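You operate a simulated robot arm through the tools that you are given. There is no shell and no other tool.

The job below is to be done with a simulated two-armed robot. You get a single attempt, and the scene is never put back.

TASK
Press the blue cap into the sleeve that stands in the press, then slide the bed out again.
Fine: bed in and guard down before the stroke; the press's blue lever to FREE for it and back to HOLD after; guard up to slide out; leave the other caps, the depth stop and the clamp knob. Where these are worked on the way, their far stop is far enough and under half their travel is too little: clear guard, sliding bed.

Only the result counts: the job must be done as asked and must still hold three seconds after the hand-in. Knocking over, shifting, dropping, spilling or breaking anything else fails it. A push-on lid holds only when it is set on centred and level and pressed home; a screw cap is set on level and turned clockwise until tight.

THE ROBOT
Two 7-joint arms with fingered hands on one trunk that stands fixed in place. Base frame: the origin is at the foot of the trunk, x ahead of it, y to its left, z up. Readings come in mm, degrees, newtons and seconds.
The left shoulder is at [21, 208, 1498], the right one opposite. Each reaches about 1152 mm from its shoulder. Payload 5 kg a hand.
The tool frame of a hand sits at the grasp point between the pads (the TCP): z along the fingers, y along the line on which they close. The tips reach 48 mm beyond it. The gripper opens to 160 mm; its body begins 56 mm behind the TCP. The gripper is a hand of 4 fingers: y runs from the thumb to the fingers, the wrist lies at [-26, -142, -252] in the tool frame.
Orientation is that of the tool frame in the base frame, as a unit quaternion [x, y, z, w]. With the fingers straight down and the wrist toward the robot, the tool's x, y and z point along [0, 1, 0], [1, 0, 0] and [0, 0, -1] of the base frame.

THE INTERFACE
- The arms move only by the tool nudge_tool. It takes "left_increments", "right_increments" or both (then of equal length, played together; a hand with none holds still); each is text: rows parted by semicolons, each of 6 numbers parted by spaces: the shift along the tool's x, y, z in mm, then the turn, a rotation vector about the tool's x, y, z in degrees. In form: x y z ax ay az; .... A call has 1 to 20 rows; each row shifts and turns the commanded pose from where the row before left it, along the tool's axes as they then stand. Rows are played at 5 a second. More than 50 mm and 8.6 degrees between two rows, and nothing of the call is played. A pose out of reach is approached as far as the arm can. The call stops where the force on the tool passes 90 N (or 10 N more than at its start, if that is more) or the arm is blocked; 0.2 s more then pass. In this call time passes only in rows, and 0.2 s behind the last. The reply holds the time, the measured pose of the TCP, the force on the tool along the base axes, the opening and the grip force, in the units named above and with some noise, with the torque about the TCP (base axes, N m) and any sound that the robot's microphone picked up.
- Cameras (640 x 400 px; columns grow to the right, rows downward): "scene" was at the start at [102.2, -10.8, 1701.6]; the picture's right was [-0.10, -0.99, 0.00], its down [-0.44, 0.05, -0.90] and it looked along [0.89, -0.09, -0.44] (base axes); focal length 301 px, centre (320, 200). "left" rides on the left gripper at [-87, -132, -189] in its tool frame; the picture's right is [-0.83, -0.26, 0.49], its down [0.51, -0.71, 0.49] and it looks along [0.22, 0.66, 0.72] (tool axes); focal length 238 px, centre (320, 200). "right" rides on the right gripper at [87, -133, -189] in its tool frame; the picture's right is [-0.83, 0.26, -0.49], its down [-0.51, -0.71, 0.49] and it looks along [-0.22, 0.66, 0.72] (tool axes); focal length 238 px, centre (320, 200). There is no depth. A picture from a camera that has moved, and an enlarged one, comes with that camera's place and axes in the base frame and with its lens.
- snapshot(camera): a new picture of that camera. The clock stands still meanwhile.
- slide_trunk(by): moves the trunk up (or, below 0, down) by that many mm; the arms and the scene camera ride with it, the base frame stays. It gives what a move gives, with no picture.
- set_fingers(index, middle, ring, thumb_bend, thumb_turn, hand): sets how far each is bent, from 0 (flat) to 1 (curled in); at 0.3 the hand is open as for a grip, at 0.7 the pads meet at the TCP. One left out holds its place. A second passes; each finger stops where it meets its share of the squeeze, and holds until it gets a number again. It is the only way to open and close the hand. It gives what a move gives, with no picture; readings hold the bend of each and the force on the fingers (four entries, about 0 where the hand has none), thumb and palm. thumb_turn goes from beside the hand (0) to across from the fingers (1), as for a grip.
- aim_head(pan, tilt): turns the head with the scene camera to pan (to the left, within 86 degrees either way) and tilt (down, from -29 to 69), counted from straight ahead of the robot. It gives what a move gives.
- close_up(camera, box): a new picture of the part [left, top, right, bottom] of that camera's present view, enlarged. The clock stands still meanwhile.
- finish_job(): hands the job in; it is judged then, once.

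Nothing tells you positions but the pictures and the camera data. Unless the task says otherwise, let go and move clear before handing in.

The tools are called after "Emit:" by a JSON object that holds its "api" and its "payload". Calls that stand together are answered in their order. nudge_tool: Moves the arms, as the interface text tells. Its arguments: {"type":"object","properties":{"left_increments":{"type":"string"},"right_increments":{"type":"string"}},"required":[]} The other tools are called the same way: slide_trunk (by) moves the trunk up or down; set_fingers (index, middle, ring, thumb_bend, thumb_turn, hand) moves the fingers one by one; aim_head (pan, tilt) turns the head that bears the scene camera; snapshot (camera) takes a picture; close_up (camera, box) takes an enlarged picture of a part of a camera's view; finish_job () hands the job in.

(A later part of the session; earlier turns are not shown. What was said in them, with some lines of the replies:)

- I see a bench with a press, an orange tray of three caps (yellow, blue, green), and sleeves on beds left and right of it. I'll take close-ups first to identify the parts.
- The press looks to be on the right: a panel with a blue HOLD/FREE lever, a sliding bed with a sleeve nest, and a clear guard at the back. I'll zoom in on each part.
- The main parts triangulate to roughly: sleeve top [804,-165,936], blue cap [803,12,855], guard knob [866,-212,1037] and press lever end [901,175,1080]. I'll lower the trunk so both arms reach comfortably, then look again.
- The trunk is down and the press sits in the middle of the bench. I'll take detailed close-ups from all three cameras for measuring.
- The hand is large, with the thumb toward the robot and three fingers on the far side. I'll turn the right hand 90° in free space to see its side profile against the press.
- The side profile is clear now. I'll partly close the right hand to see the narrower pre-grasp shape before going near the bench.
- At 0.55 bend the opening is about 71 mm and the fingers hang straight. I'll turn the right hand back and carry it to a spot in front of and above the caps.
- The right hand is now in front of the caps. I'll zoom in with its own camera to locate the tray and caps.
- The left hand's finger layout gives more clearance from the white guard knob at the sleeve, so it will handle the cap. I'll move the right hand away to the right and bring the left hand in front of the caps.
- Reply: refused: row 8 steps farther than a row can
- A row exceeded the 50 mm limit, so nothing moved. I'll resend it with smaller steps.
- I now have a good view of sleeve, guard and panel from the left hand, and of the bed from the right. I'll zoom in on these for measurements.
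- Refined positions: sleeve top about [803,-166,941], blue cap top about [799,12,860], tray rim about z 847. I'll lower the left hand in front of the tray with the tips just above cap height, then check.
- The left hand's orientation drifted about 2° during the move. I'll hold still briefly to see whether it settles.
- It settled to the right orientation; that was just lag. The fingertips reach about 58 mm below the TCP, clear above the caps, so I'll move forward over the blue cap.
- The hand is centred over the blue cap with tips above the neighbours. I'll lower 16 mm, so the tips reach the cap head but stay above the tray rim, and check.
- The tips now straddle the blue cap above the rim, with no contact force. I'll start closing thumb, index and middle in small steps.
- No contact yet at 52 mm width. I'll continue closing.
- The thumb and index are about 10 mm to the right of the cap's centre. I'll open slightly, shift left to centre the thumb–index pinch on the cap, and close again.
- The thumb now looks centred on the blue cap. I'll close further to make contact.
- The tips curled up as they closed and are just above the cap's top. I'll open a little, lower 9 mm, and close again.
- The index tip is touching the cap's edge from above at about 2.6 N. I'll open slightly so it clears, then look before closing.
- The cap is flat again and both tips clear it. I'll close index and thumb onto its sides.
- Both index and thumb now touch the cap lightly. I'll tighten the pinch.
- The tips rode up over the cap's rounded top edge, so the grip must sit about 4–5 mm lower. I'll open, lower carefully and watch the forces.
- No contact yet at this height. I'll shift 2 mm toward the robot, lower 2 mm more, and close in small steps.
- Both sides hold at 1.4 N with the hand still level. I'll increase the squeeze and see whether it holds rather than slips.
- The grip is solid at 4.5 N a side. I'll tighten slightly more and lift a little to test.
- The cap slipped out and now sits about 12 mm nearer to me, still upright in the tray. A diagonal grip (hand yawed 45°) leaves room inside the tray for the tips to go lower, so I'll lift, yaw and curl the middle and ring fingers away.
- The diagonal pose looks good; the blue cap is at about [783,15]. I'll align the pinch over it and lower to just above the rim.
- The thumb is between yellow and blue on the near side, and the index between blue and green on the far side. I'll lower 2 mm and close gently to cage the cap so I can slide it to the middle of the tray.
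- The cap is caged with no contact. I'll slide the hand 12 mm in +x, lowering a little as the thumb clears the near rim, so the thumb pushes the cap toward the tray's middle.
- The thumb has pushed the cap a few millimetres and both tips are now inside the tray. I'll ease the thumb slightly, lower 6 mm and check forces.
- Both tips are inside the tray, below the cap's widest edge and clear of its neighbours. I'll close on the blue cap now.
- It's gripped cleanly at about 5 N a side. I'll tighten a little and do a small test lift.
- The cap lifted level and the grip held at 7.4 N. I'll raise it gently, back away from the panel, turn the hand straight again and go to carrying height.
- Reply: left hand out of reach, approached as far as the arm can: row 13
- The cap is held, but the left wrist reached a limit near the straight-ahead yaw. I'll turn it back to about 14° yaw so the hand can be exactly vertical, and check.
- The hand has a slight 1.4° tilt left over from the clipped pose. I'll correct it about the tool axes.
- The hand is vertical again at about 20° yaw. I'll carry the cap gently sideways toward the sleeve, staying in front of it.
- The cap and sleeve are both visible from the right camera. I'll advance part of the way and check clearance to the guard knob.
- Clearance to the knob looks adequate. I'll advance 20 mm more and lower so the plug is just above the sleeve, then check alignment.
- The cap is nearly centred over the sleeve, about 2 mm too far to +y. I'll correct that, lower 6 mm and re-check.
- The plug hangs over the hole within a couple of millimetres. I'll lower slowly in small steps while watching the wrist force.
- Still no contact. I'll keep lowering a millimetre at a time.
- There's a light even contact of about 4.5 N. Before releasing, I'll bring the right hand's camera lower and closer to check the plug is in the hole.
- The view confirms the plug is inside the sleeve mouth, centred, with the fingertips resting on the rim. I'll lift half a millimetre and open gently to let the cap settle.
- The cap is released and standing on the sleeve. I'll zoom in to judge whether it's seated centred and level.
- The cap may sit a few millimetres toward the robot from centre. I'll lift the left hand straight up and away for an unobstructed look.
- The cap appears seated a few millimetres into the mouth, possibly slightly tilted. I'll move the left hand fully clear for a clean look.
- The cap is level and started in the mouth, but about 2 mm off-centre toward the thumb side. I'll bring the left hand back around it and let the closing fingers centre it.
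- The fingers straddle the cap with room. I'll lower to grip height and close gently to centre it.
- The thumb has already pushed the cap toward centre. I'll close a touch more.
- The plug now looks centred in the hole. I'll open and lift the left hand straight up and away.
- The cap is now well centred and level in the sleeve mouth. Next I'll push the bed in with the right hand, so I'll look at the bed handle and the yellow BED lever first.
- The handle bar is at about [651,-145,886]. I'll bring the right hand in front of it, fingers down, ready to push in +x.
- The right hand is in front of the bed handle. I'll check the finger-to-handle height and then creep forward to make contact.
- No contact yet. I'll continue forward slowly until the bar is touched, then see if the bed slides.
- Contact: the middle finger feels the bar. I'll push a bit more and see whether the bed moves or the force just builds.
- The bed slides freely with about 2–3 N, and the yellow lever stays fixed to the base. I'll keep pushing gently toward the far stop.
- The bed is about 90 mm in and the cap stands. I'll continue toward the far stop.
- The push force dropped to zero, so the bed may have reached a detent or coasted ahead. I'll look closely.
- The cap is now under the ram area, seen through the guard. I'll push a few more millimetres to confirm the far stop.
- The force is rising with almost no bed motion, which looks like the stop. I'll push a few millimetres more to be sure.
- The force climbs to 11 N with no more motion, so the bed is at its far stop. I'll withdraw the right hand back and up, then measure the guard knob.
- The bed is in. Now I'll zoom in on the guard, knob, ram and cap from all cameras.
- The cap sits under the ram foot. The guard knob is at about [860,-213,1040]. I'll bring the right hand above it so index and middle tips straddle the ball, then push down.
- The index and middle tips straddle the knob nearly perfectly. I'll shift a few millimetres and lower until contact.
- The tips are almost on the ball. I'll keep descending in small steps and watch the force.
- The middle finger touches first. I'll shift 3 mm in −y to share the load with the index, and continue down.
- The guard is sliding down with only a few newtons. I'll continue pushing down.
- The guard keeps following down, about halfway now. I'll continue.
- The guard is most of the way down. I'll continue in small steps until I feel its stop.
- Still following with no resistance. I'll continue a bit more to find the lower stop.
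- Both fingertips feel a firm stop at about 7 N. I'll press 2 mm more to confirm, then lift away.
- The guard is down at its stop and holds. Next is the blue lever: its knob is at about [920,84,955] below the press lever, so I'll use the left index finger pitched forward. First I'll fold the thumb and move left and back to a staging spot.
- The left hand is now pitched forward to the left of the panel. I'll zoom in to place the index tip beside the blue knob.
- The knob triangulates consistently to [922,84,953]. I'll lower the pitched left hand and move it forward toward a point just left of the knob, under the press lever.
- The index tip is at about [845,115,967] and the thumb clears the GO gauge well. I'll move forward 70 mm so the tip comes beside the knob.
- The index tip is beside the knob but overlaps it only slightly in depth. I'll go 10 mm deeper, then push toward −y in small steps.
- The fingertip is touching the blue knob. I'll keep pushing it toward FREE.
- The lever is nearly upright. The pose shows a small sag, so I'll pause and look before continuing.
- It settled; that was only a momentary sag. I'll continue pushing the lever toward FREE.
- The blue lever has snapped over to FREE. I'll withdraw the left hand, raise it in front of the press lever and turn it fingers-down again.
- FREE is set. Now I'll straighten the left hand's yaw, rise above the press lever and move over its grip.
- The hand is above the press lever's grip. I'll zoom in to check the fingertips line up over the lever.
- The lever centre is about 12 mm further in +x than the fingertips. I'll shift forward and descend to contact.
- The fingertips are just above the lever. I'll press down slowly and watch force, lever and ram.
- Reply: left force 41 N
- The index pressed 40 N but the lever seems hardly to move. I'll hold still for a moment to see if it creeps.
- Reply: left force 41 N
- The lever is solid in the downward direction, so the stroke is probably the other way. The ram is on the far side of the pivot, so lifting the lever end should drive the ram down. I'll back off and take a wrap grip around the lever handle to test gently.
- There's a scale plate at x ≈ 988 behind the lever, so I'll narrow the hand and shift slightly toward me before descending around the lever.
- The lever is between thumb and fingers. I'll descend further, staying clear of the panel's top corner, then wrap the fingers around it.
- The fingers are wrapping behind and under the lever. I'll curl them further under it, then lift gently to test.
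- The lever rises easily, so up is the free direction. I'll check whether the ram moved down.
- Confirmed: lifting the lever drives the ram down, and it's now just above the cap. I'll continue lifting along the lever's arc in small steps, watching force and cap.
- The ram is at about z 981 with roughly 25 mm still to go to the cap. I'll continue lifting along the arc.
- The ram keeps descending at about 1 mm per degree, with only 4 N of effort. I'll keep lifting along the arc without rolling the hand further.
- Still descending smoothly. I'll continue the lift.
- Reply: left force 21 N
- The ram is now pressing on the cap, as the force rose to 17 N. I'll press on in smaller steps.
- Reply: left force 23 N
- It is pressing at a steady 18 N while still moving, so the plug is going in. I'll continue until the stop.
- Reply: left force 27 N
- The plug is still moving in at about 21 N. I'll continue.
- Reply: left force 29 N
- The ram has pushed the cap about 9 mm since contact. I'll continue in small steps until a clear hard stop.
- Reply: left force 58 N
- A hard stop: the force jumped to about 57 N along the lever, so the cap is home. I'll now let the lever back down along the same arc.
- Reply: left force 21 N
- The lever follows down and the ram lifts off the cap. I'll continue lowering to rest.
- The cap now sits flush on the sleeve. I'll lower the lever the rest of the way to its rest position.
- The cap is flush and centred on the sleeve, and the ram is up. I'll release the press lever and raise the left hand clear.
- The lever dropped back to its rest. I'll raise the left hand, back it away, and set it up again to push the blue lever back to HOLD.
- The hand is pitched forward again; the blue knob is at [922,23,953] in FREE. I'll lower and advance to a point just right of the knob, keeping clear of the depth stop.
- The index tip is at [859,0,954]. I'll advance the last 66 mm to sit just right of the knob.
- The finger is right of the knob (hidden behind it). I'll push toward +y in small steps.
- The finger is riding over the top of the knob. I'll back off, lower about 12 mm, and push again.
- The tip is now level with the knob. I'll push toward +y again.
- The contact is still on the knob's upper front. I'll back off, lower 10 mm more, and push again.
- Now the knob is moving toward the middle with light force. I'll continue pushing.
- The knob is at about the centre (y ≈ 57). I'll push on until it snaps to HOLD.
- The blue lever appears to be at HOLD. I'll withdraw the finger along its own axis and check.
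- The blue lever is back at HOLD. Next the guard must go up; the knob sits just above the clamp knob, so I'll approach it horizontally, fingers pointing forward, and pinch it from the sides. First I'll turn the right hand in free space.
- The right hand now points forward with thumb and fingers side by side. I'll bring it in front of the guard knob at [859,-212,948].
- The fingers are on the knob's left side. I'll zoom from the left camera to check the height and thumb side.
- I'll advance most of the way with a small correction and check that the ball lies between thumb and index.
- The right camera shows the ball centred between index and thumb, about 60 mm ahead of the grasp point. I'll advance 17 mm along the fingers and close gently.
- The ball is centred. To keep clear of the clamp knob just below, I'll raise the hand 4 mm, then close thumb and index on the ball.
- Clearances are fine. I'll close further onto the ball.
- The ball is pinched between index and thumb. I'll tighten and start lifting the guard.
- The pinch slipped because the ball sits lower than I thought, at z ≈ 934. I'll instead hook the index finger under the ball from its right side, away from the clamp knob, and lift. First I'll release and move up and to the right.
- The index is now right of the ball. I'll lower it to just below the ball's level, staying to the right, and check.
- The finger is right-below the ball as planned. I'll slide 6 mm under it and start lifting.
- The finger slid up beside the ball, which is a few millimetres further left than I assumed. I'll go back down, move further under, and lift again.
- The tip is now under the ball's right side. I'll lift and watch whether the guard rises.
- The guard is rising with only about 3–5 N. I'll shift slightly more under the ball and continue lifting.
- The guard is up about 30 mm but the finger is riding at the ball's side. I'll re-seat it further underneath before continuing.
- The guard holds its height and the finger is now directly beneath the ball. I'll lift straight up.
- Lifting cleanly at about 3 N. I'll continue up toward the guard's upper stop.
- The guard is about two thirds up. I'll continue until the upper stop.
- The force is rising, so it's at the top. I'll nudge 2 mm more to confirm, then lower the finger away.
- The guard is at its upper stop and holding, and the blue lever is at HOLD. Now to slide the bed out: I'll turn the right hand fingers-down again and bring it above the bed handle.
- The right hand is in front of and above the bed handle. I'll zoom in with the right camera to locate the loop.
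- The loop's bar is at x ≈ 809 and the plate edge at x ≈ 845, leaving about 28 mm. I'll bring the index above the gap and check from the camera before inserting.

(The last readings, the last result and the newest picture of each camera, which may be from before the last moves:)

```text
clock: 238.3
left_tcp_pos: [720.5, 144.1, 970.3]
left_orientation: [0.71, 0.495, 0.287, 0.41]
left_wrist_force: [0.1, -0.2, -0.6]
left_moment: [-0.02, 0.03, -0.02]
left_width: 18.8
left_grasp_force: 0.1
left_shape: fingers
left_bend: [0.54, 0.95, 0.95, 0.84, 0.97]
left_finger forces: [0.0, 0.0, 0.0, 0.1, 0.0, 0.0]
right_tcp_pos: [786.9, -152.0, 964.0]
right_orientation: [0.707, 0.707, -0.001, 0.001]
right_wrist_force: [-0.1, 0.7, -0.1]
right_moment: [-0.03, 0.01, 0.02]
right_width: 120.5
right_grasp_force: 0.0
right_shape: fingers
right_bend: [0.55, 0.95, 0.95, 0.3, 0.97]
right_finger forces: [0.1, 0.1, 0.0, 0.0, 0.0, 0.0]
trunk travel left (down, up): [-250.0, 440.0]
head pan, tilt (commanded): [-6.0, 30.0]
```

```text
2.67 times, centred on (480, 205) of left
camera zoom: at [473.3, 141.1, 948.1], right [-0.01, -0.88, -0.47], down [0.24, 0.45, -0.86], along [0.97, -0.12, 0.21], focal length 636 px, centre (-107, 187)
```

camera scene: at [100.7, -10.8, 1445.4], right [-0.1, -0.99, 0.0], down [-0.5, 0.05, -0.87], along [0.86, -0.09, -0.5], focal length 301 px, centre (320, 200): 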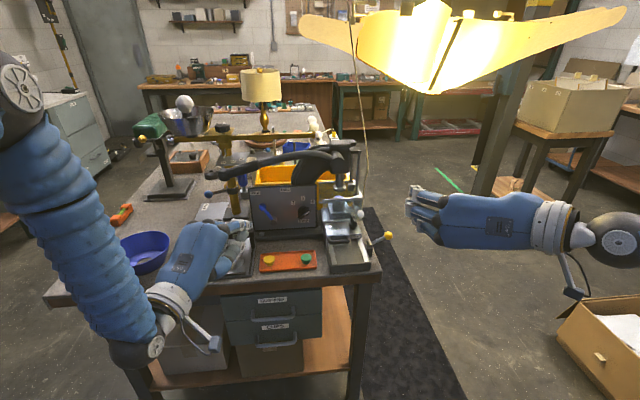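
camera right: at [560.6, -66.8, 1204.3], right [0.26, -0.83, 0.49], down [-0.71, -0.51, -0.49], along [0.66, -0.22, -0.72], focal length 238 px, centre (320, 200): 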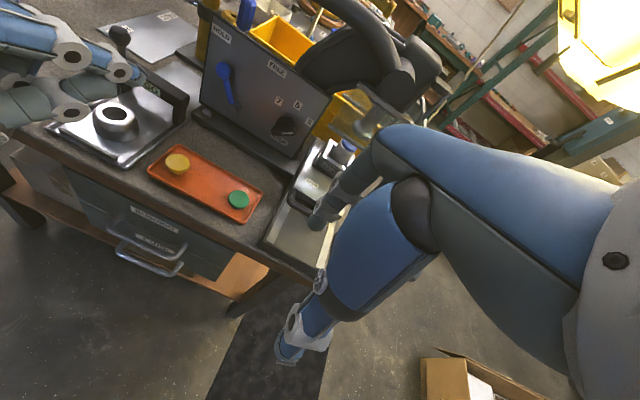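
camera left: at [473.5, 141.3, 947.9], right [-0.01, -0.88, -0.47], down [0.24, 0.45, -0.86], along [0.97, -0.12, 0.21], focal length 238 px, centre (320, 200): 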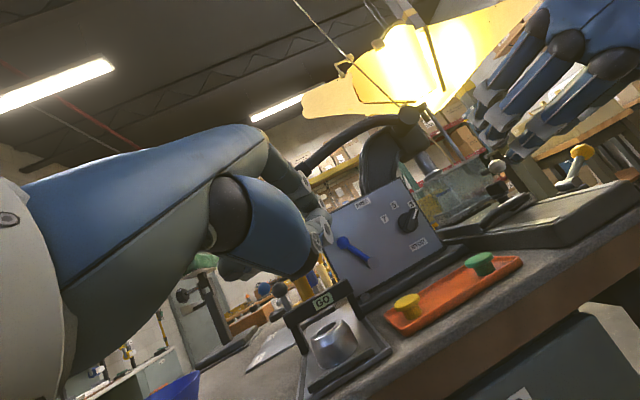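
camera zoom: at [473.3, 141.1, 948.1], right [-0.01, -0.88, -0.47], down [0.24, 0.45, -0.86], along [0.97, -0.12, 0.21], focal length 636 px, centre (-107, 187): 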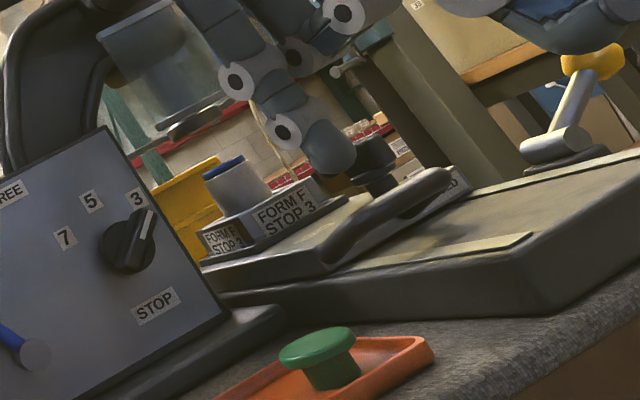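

The target point projects right into the loop's opening. I'll lower the index into it step by step, watching the force.

Emit:
{"api": "nudge_tool", "payload": {"right_increments": "0 0 5 0 0 0; 0 0 5 0 0 0; 0 0 5 0 0 0; 0 0 4 0 0 0; 0 0 3 0 0 0; 0 0 0 0 0 0; 0 0 0 0 0 0"}}

Emit:
{"api": "close_up", "payload": {"camera": "right", "box": [240, 130, 380, 290]}}

Emit:
{"api": "close_up", "payload": {"camera": "left", "box": [400, 130, 560, 280]}}

```text
clock: 239.9
left_tcp_pos: [720.9, 144.1, 969.3]
left_orientation: [0.71, 0.496, 0.287, 0.409]
left_wrist_force: [0.7, 0.0, -0.5]
left_moment: [0.01, 0.04, 0.01]
left_width: 19.0
left_grasp_force: 0.0
left_shape: fingers
left_bend: [0.54, 0.95, 0.95, 0.84, 0.97]
left_finger forces: [0.0, 0.0, 0.0, 0.0, 0.0, 0.1]
right_tcp_pos: [787.0, -151.8, 942.0]
right_orientation: [0.707, 0.707, 0.0, 0.001]
right_wrist_force: [0.1, 0.1, -0.7]
right_moment: [0.0, -0.02, -0.01]
right_width: 120.9
right_grasp_force: 0.0
right_shape: fingers
right_bend: [0.55, 0.95, 0.95, 0.3, 0.97]
right_finger forces: [0.0, 0.0, 0.0, 0.1, 0.0, 0.0]
trunk travel left (down, up): [-250.0, 440.0]
head pan, tilt (commanded): [-6.0, 30.0]
```

```text
2.50 times, centred on (310, 210) of right
camera zoom: at [656.2, -63.7, 1129.6], right [0.26, -0.83, 0.49], down [-0.71, -0.51, -0.49], along [0.66, -0.22, -0.72], focal length 596 px, centre (345, 175)
```

zoom: 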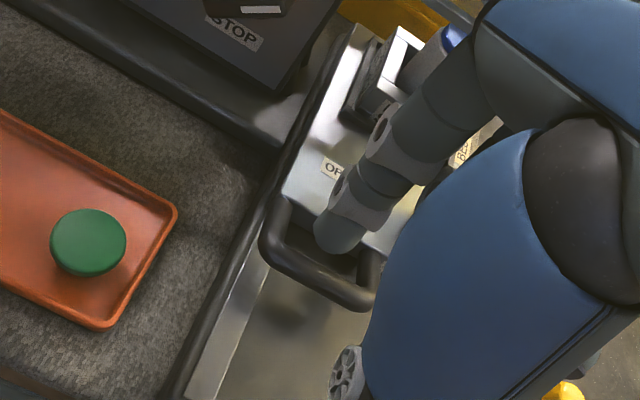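

```text
2.67 times, centred on (480, 205) of left
camera zoom: at [473.4, 141.1, 948.0], right [-0.01, -0.88, -0.47], down [0.24, 0.45, -0.86], along [0.97, -0.12, 0.21], focal length 636 px, centre (-107, 187)
```

zoom: 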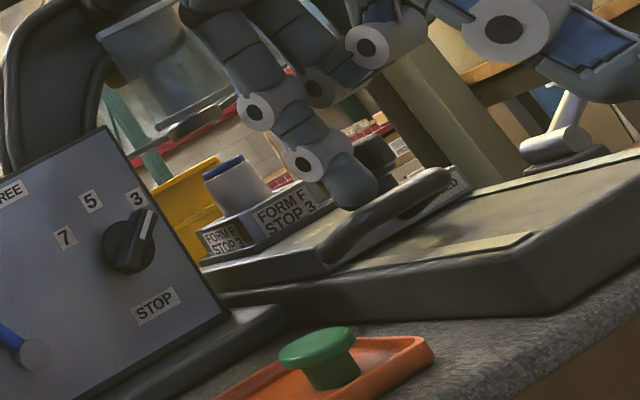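

The fingertip is entering the loop with no contact. I'll go another 8 mm down.

Emit:
{"api": "nudge_tool", "payload": {"right_increments": "0 0 3 0 0 0; 0 0 3 0 0 0; 0 0 2 0 0 0; 0 0 0 0 0 0; 0 0 0 0 0 0"}}

Emit:
{"api": "close_up", "payload": {"camera": "right", "box": [240, 130, 380, 290]}}

Emit:
{"api": "close_up", "payload": {"camera": "left", "box": [420, 140, 520, 240]}}

```text
clock: 241.1
left_tcp_pos: [720.2, 145.0, 968.9]
left_orientation: [0.711, 0.495, 0.287, 0.409]
left_wrist_force: [0.4, 0.6, -0.5]
left_moment: [-0.01, -0.01, -0.05]
left_width: 19.0
left_grasp_force: 0.1
left_shape: fingers
left_bend: [0.54, 0.95, 0.95, 0.84, 0.97]
left_finger forces: [0.0, 0.0, 0.0, 0.0, 0.0, 0.1]
right_tcp_pos: [786.8, -152.1, 934.0]
right_orientation: [0.707, 0.707, 0.0, -0.001]
right_wrist_force: [0.7, -0.4, 0.3]
right_moment: [-0.01, 0.01, -0.02]
right_width: 120.6
right_grasp_force: 0.1
right_shape: fingers
right_bend: [0.55, 0.95, 0.95, 0.3, 0.97]
right_finger forces: [0.0, 0.0, 0.0, 0.0, 0.0, 0.0]
trunk travel left (down, up): [-250.0, 440.0]
head pan, tilt (commanded): [-6.0, 30.0]
```

```text
2.50 times, centred on (310, 210) of right
camera zoom: at [656.0, -63.9, 1121.7], right [0.26, -0.83, 0.49], down [-0.71, -0.51, -0.49], along [0.66, -0.22, -0.72], focal length 596 px, centre (345, 175)
```

zoom: 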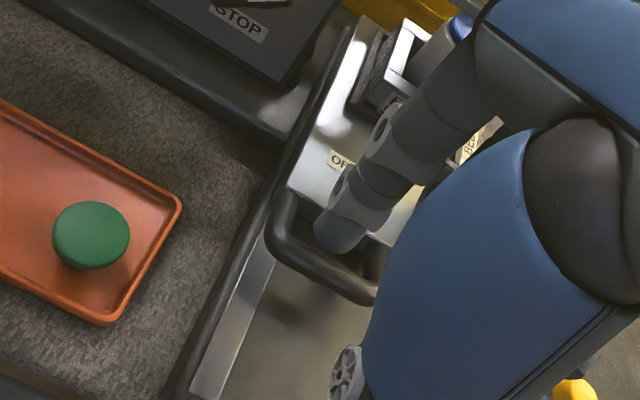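

```text
4.00 times, centred on (470, 190) of left
camera zoom: at [473.3, 141.1, 948.1], right [-0.01, -0.88, -0.47], down [0.24, 0.45, -0.86], along [0.97, -0.12, 0.21], focal length 953 px, centre (-280, 240)
```

zoom: 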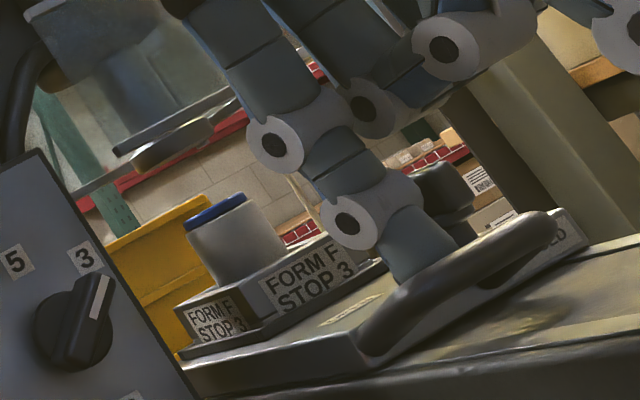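

The fingertip is behind the handle bar. I'll pull toward me gently.

Emit:
{"api": "nudge_tool", "payload": {"right_increments": "0 -3 0 0 0 0; 0 -3 0 0 0 0; 0 -3 0 0 0 0; 0 -4 0 0 0 0; 0 -4 0 0 0 0; 0 -4 0 0 0 0; 0 0 0 0 0 0"}}

Emit:
{"api": "close_up", "payload": {"camera": "right", "box": [240, 130, 380, 290]}}

Emit:
{"api": "close_up", "payload": {"camera": "left", "box": [400, 130, 560, 280]}}

```text
clock: 242.7
left_tcp_pos: [720.2, 144.8, 970.1]
left_orientation: [0.711, 0.495, 0.286, 0.409]
left_wrist_force: [-0.7, -0.4, -0.6]
left_moment: [-0.02, -0.01, 0.02]
left_width: 18.7
left_grasp_force: 0.1
left_shape: fingers
left_bend: [0.54, 0.95, 0.95, 0.84, 0.97]
left_finger forces: [0.0, 0.0, 0.1, 0.0, 0.0, 0.0]
right_tcp_pos: [766.1, -152.1, 932.0]
right_orientation: [0.706, 0.708, 0.0, 0.0]
right_wrist_force: [0.7, 0.0, 0.0]
right_moment: [0.02, -0.04, -0.02]
right_width: 121.6
right_grasp_force: 0.3
right_shape: fingers
right_bend: [0.54, 0.95, 0.95, 0.3, 0.97]
right_finger forces: [1.1, 0.0, 0.0, 0.0, 0.1, 0.0]
trunk travel left (down, up): [-250.0, 440.0]
head pan, tilt (commanded): [-6.0, 30.0]
```

```text
2.50 times, centred on (310, 210) of right
camera zoom: at [634.6, -63.9, 1120.5], right [0.26, -0.83, 0.49], down [-0.71, -0.51, -0.49], along [0.65, -0.22, -0.72], focal length 596 px, centre (345, 175)
```

zoom: 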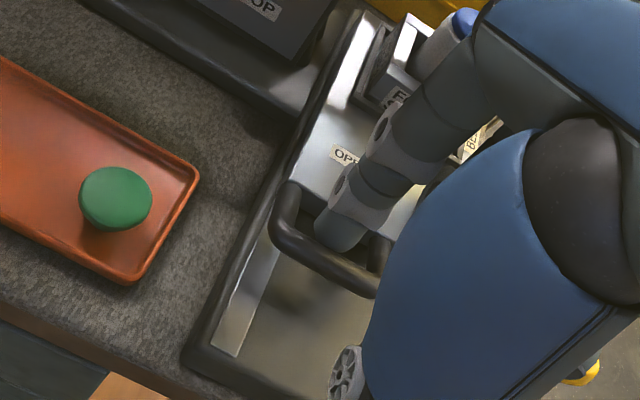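

```text
2.67 times, centred on (480, 205) of left
camera zoom: at [473.3, 141.1, 948.0], right [-0.01, -0.88, -0.47], down [0.24, 0.45, -0.86], along [0.97, -0.12, 0.21], focal length 636 px, centre (-107, 187)
```

zoom: 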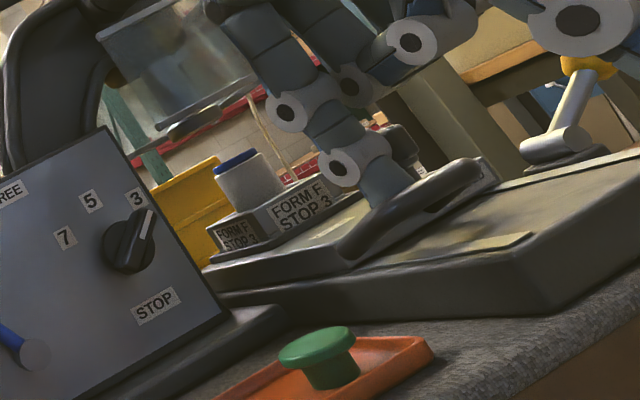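

The bed is sliding out easily. I'll continue pulling at a gentle rate.

Emit:
{"api": "nudge_tool", "payload": {"right_increments": "0 -5 0 0 0 0; 0 -5 0 0 0 0; 0 -5 0 0 0 0; 0 -5 0 0 0 0; 0 -5 0 0 0 0; 0 -5 0 0 0 0; 0 -5 0 0 0 0; 0 -5 0 0 0 0; 0 -5 0 0 0 0; 0 -5 0 0 0 0; 0 -5 0 0 0 0; 0 -5 0 0 0 0; 0 -5 0 0 0 0; 0 -5 0 0 0 0; 0 -5 0 0 0 0; 0 -5 0 0 0 0; 0 0 0 0 0 0"}}

Emit:
{"api": "close_up", "payload": {"camera": "right", "box": [220, 100, 400, 290]}}

Emit:
{"api": "snapshot", "payload": {"camera": "left"}}

```text
clock: 246.3
left_tcp_pos: [719.7, 143.7, 969.4]
left_orientation: [0.711, 0.495, 0.287, 0.409]
left_wrist_force: [0.0, 1.0, -0.9]
left_moment: [0.01, -0.03, 0.01]
left_width: 19.0
left_grasp_force: 0.1
left_shape: fingers
left_bend: [0.54, 0.95, 0.95, 0.84, 0.97]
left_finger forces: [0.1, 0.0, 0.0, 0.0, 0.0, 0.0]
right_tcp_pos: [687.4, -151.8, 933.6]
right_orientation: [0.707, 0.707, 0.0, 0.0]
right_wrist_force: [2.0, 1.2, 1.2]
right_moment: [0.03, -0.19, -0.03]
right_width: 122.8
right_grasp_force: 1.5
right_shape: fingers
right_bend: [0.54, 0.95, 0.95, 0.3, 0.97]
right_finger forces: [2.4, 0.0, 0.0, 0.0, 0.0, 0.0]
trunk travel left (down, up): [-250.0, 440.0]
head pan, tilt (commanded): [-6.0, 30.0]
```

```text
2.11 times, centred on (310, 195) of right
camera zoom: at [555.4, -64.1, 1121.1], right [0.26, -0.83, 0.49], down [-0.71, -0.51, -0.49], along [0.66, -0.22, -0.72], focal length 502 px, centre (341, 210)
```

zoom: 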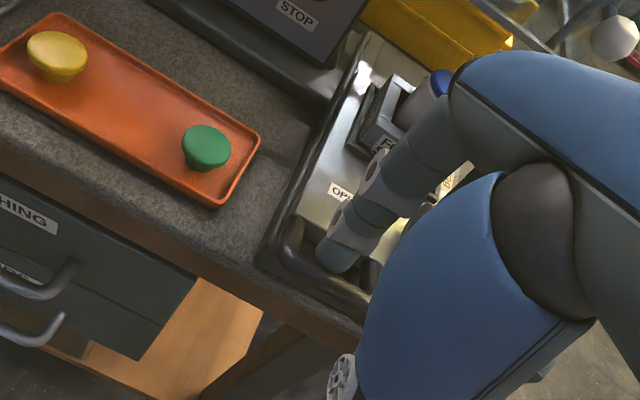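

```text
taken
camera left: at [473.3, 141.1, 948.1], right [-0.01, -0.88, -0.47], down [0.24, 0.45, -0.86], along [0.97, -0.12, 0.21], focal length 238 px, centre (320, 200)
```

left: 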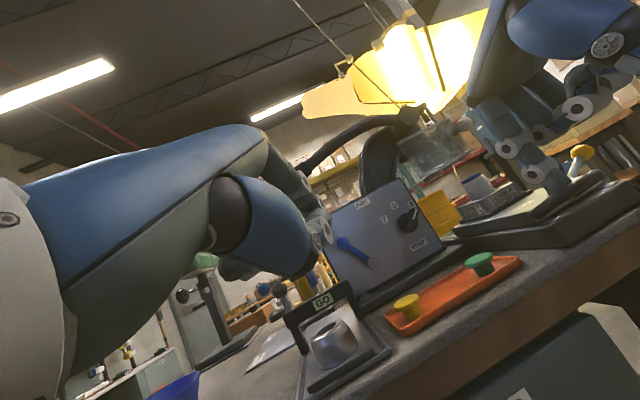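

About 97 mm out so far. I'll continue to the outer stop.

Emit:
{"api": "nudge_tool", "payload": {"right_increments": "0 -5 0 0 0 0; 0 -5 0 0 0 0; 0 -5 0 0 0 0; 0 -5 0 0 0 0; 0 -5 0 0 0 0; 0 -5 0 0 0 0; 0 -5 0 0 0 0; 0 -5 0 0 0 0; 0 -5 0 0 0 0; 0 -5 0 0 0 0; 0 0 0 0 0 0"}}

Emit:
{"api": "close_up", "payload": {"camera": "right", "box": [220, 100, 400, 290]}}

```text
clock: 248.7
left_tcp_pos: [720.5, 143.7, 970.5]
left_orientation: [0.71, 0.495, 0.287, 0.41]
left_wrist_force: [-0.7, 0.5, 0.1]
left_moment: [-0.01, 0.03, -0.04]
left_width: 18.9
left_grasp_force: 0.0
left_shape: fingers
left_bend: [0.54, 0.95, 0.95, 0.84, 0.97]
left_finger forces: [0.0, 0.1, 0.0, 0.0, 0.0, 0.0]
right_tcp_pos: [636.4, -150.2, 933.4]
right_orientation: [0.706, 0.708, 0.001, 0.0]
right_wrist_force: [1.7, 0.0, 2.1]
right_moment: [0.05, -0.08, -0.06]
right_width: 122.8
right_grasp_force: 0.9
right_shape: fingers
right_bend: [0.54, 0.95, 0.95, 0.3, 0.97]
right_finger forces: [2.0, 0.0, 0.0, 0.0, 0.1, 0.1]
trunk travel left (down, up): [-250.0, 440.0]
head pan, tilt (commanded): [-6.0, 30.0]
```

```text
2.11 times, centred on (310, 195) of right
camera zoom: at [504.9, -63.5, 1121.3], right [0.26, -0.83, 0.49], down [-0.71, -0.51, -0.49], along [0.66, -0.22, -0.72], focal length 502 px, centre (341, 210)
```

zoom: 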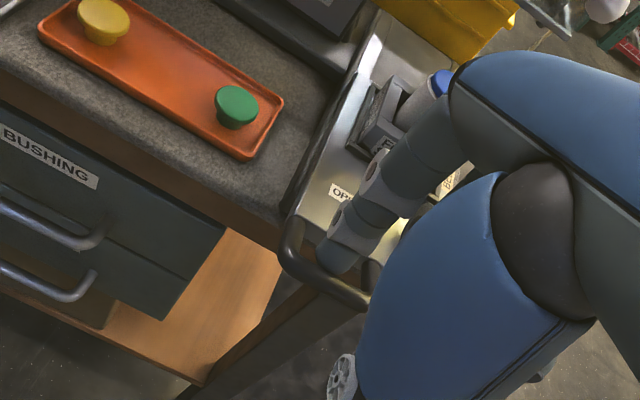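

Emit:
{"api": "nudge_tool", "payload": {"right_increments": "0 -3 0 0 0 0; 0 -3 0 0 0 0; 0 -3 0 0 0 0; 0 -3 0 0 0 0; 0 0 0 0 0 0"}}

```text
clock: 249.9
left_tcp_pos: [719.8, 143.5, 970.2]
left_orientation: [0.711, 0.495, 0.286, 0.41]
left_wrist_force: [-0.5, -0.5, 0.4]
left_moment: [-0.07, 0.0, -0.02]
left_width: 18.8
left_grasp_force: 0.0
left_shape: fingers
left_bend: [0.54, 0.95, 0.95, 0.84, 0.97]
left_finger forces: [0.0, 0.0, 0.0, 0.0, 0.1, 0.0]
right_tcp_pos: [624.6, -150.9, 933.3]
right_orientation: [0.707, 0.707, 0.0, 0.0]
right_wrist_force: [1.4, -0.3, -0.2]
right_moment: [-0.04, -0.04, -0.01]
right_width: 121.2
right_grasp_force: 0.6
right_shape: fingers
right_bend: [0.55, 0.95, 0.95, 0.3, 0.97]
right_finger forces: [0.5, 0.0, 0.0, 0.0, 0.0, 0.1]
trunk travel left (down, up): [-250.0, 440.0]
head pan, tilt (commanded): [-6.0, 30.0]
```

No stop yet at roughly full travel. I'll pull a few more millimetres to feel it.

Emit:
{"api": "nudge_tool", "payload": {"right_increments": "0 -3 0 0 0 0; 0 -3 0 0 0 0; 0 0 0 0 0 0"}}

Emit:
{"api": "close_up", "payload": {"camera": "right", "box": [220, 100, 400, 290]}}

Emit:
{"api": "close_up", "payload": {"camera": "left", "box": [380, 90, 640, 280]}}

```text
clock: 250.7
left_tcp_pos: [721.3, 143.7, 969.0]
left_orientation: [0.71, 0.496, 0.287, 0.409]
left_wrist_force: [0.0, -0.5, 1.0]
left_moment: [-0.05, 0.02, 0.02]
left_width: 18.8
left_grasp_force: 0.0
left_shape: fingers
left_bend: [0.54, 0.95, 0.95, 0.84, 0.97]
left_finger forces: [0.0, 0.1, 0.0, 0.0, 0.1, 0.0]
right_tcp_pos: [619.5, -152.0, 933.5]
right_orientation: [0.707, 0.707, 0.0, 0.0]
right_wrist_force: [3.2, -0.3, 0.4]
right_moment: [-0.01, -0.17, -0.08]
right_width: 124.3
right_grasp_force: 1.5
right_shape: fingers
right_bend: [0.53, 0.95, 0.95, 0.3, 0.97]
right_finger forces: [3.2, 0.1, 0.0, 0.0, 0.0, 0.0]
trunk travel left (down, up): [-250.0, 440.0]
head pan, tilt (commanded): [-6.0, 30.0]
```

```text
2.11 times, centred on (310, 195) of right
camera zoom: at [487.6, -64.2, 1121.9], right [0.26, -0.83, 0.49], down [-0.71, -0.51, -0.49], along [0.66, -0.22, -0.72], focal length 502 px, centre (341, 210)
```

zoom: 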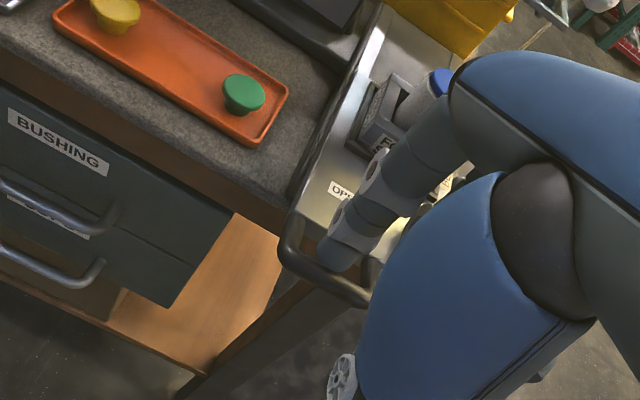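

```text
2.11 times, centred on (510, 185) of left
camera zoom: at [473.5, 141.1, 948.0], right [-0.01, -0.88, -0.47], down [0.24, 0.45, -0.86], along [0.97, -0.12, 0.21], focal length 502 px, centre (-80, 232)
```

zoom: 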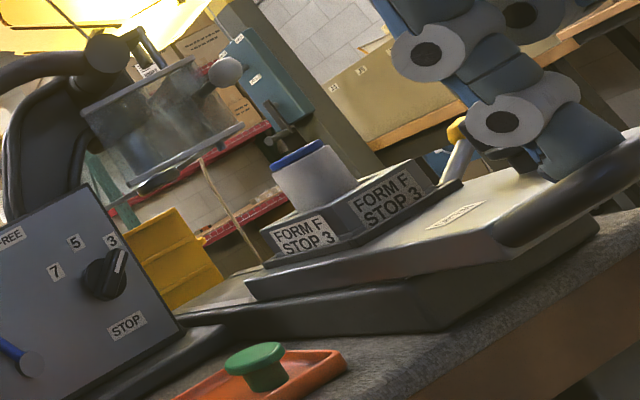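

The force is building. I'll pull 4 mm more to confirm it's the outer stop.

Emit:
{"api": "nudge_tool", "payload": {"right_increments": "0 -2 0 0 0 0; 0 -2 0 0 0 0; 0 0 0 0 0 0"}}

Emit:
{"api": "close_up", "payload": {"camera": "left", "box": [380, 90, 640, 280]}}

```text
clock: 251.5
left_tcp_pos: [720.1, 143.0, 969.7]
left_orientation: [0.71, 0.496, 0.287, 0.409]
left_wrist_force: [-0.4, -0.6, 0.5]
left_moment: [0.03, -0.03, -0.01]
left_width: 18.8
left_grasp_force: 0.0
left_shape: fingers
left_bend: [0.54, 0.95, 0.95, 0.84, 0.97]
left_finger forces: [0.1, 0.0, 0.0, 0.1, 0.1, 0.1]
right_tcp_pos: [614.7, -150.9, 935.0]
right_orientation: [0.707, 0.707, 0.0, 0.0]
right_wrist_force: [6.5, -1.1, 2.5]
right_moment: [-0.03, -0.41, -0.12]
right_width: 128.1
right_grasp_force: 3.7
right_shape: fingers
right_bend: [0.51, 0.95, 0.95, 0.3, 0.97]
right_finger forces: [6.8, 0.0, 0.1, 0.0, 0.0, 0.0]
trunk travel left (down, up): [-250.0, 440.0]
head pan, tilt (commanded): [-6.0, 30.0]
```

```text
2.11 times, centred on (510, 185) of left
camera zoom: at [473.6, 141.1, 948.0], right [-0.01, -0.88, -0.47], down [0.24, 0.45, -0.86], along [0.97, -0.12, 0.21], focal length 502 px, centre (-80, 232)
```

zoom: 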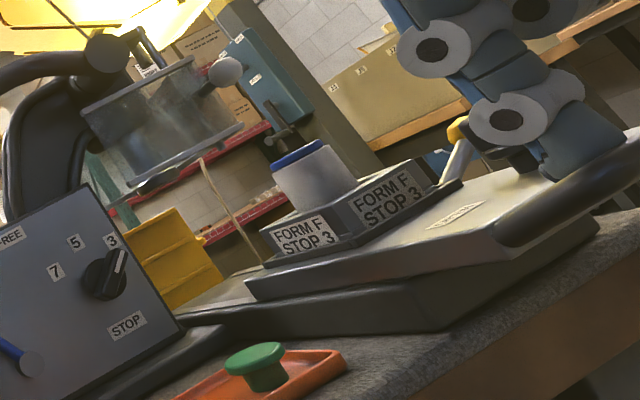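

The bed is at its outer stop: the force rose with no motion. I'll ease off, lift the finger out of the loop and move both hands clear.

Emit:
{"api": "nudge_tool", "payload": {"right_increments": "0 5 0 0 0 0; 0 4 0 0 0 0; 0 0 -8 0 0 0; 0 0 -15 0 0 0; 0 0 -25 0 0 0; 0 0 -40 0 0 0; -20 -20 -30 0 0 0; -40 -10 -20 0 0 0; -45 0 0 0 0 0; -45 0 0 0 0 0; -45 0 0 0 0 0; 0 0 0 0 0 0", "left_increments": "0 0 0 0 0 0; 0 0 0 0 0 0; 0 0 0 0 0 0; 0 20 -40 0 0 0; 0 20 -40 0 0 0; 0 35 -20 0 0 0; 0 35 -20 0 0 0; 0 35 -20 0 0 0; 20 20 0 0 0 0; 40 0 0 0 0 0; 40 0 0 0 0 0; 0 0 0 0 0 0"}}

Emit:
{"api": "snapshot", "payload": {"camera": "scene"}}

Emit:
{"api": "close_up", "payload": {"camera": "scene", "box": [210, 120, 400, 280]}}

Emit:
{"api": "close_up", "payload": {"camera": "scene", "box": [320, 200, 390, 280]}}

```text
clock: 254.1
left_tcp_pos: [718.2, 251.1, 1182.5]
left_orientation: [0.71, 0.495, 0.287, 0.41]
left_wrist_force: [0.5, 0.6, 0.1]
left_moment: [0.0, 0.01, -0.05]
left_width: 19.1
left_grasp_force: 0.0
left_shape: fingers
left_bend: [0.54, 0.95, 0.95, 0.84, 0.97]
left_finger forces: [0.0, 0.1, 0.1, 0.1, 0.1, 0.1]
right_tcp_pos: [593.2, -343.6, 1072.1]
right_orientation: [0.707, 0.708, 0.0, 0.001]
right_wrist_force: [-0.1, 0.2, 0.3]
right_moment: [-0.02, -0.04, -0.01]
right_width: 121.0
right_grasp_force: 0.0
right_shape: fingers
right_bend: [0.55, 0.95, 0.95, 0.3, 0.98]
right_finger forces: [0.0, 0.0, 0.0, 0.0, 0.0, 0.0]
trunk travel left (down, up): [-250.0, 440.0]
head pan, tilt (commanded): [-6.0, 30.0]
```

```text
taken
camera scene: at [100.5, -9.9, 1445.4], right [-0.1, -0.99, 0.0], down [-0.5, 0.05, -0.87], along [0.86, -0.09, -0.5], focal length 301 px, centre (320, 200)
```

scene: 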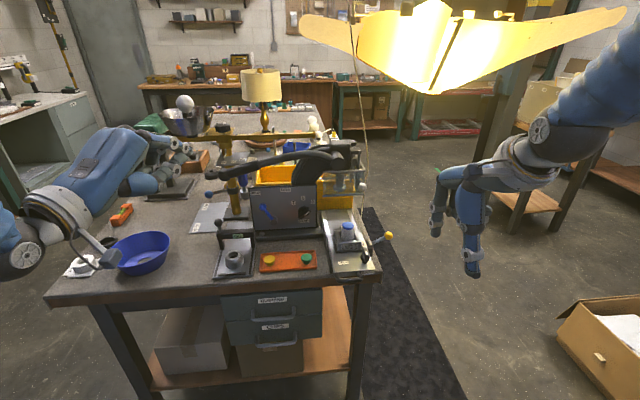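

```text
2.50 times, centred on (305, 200) of scene
camera zoom: at [100.5, -9.9, 1445.4], right [-0.1, -0.99, 0.0], down [-0.5, 0.05, -0.87], along [0.86, -0.09, -0.5], focal length 753 px, centre (358, 200)
```

zoom: 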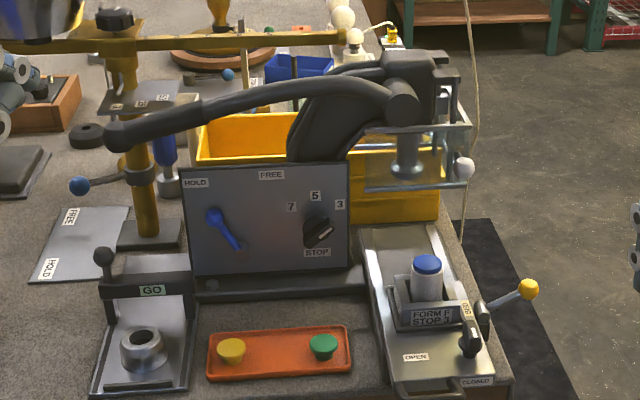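

```text
5.00 times, centred on (355, 240) of scene
camera zoom: at [100.5, -9.9, 1445.4], right [-0.1, -0.99, 0.0], down [-0.5, 0.05, -0.87], along [0.86, -0.09, -0.5], focal length 1506 px, centre (145, 0)
```

zoom: 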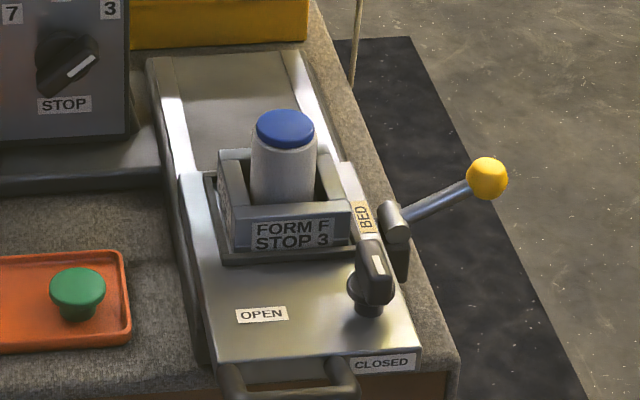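

Everything looks in place from here. I'll do a last close inspection of the cap, panel and clamp before handing in.

Emit:
{"api": "close_up", "payload": {"camera": "scene", "box": [330, 215, 365, 250]}}

Emit:
{"api": "close_up", "payload": {"camera": "right", "box": [0, 0, 260, 220]}}

Emit:
{"api": "close_up", "payload": {"camera": "scene", "box": [60, 190, 260, 300]}}

```text
11.43 times, centred on (348, 232) of scene
camera zoom: at [100.5, -9.9, 1445.4], right [-0.1, -0.99, 0.0], down [-0.5, 0.05, -0.87], along [0.86, -0.09, -0.5], focal length 3443 px, centre (6, -171)
```

zoom: 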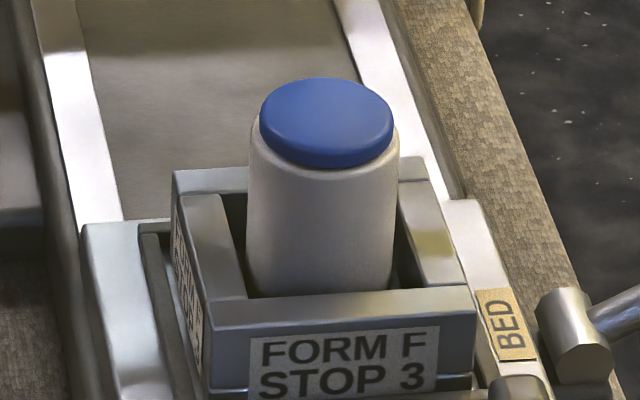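

```text
1.82 times, centred on (130, 110) of right
camera zoom: at [461.3, -256.8, 1260.1], right [0.26, -0.83, 0.49], down [-0.71, -0.51, -0.49], along [0.66, -0.22, -0.72], focal length 433 px, centre (666, 364)
```

zoom: 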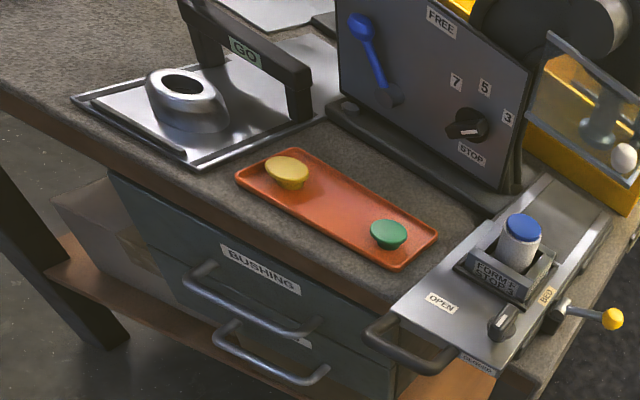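

```text
3.20 times, centred on (160, 245) of scene
camera zoom: at [100.5, -9.9, 1445.4], right [-0.1, -0.99, 0.0], down [-0.5, 0.05, -0.87], along [0.86, -0.09, -0.5], focal length 964 px, centre (832, 56)
```

zoom: 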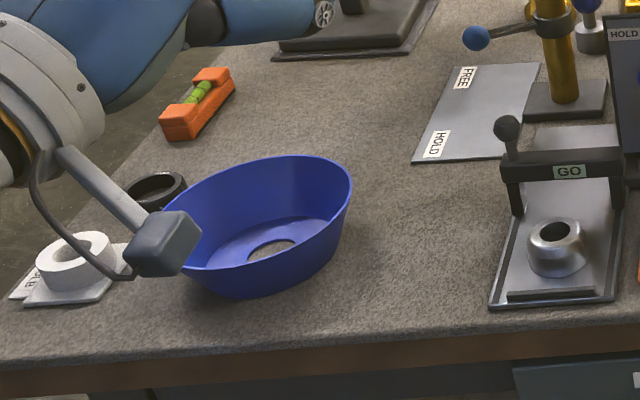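

The blue cap is pressed flush and level in the sleeve, and the bed is back out with the guard up and the blue lever at HOLD. The yellow and green caps, the depth stop and the clamp knob look unchanged, and both hands are clear, so I'm handing it in.

Emit:
{"api": "finish_job", "payload": {}}

```text
The job is handed in.
```

The job is handed in, though no pass or fail result came back. In the last pictures the blue cap sits flush and level in the sleeve, and the bed is out again.

- **Stroke:** The bed was pushed to its inner stop and the guard lowered to its stop first. The blue lever was at FREE for the stroke and went back to HOLD afterwards.
- **Press lever:** It works upward; lifting its end drives the ram down. I pushed down on it first, up to about 40 N, and it did not move. I then lifted it until the cap reached a hard stop and let it back down to rest.
- **Bed out:** The guard was raised to its upper stop and stayed there. The bed was then pulled to its outer stop.
- **Left alone:** The yellow and green caps, the depth stop and the clamp knob look the same as at the start. Nothing else on the bench appears to have moved.
- **Cap slip:** While picking up the blue cap, my first grip slipped and it slid about 12 mm inside the tray. It stayed upright and did not touch the other caps.
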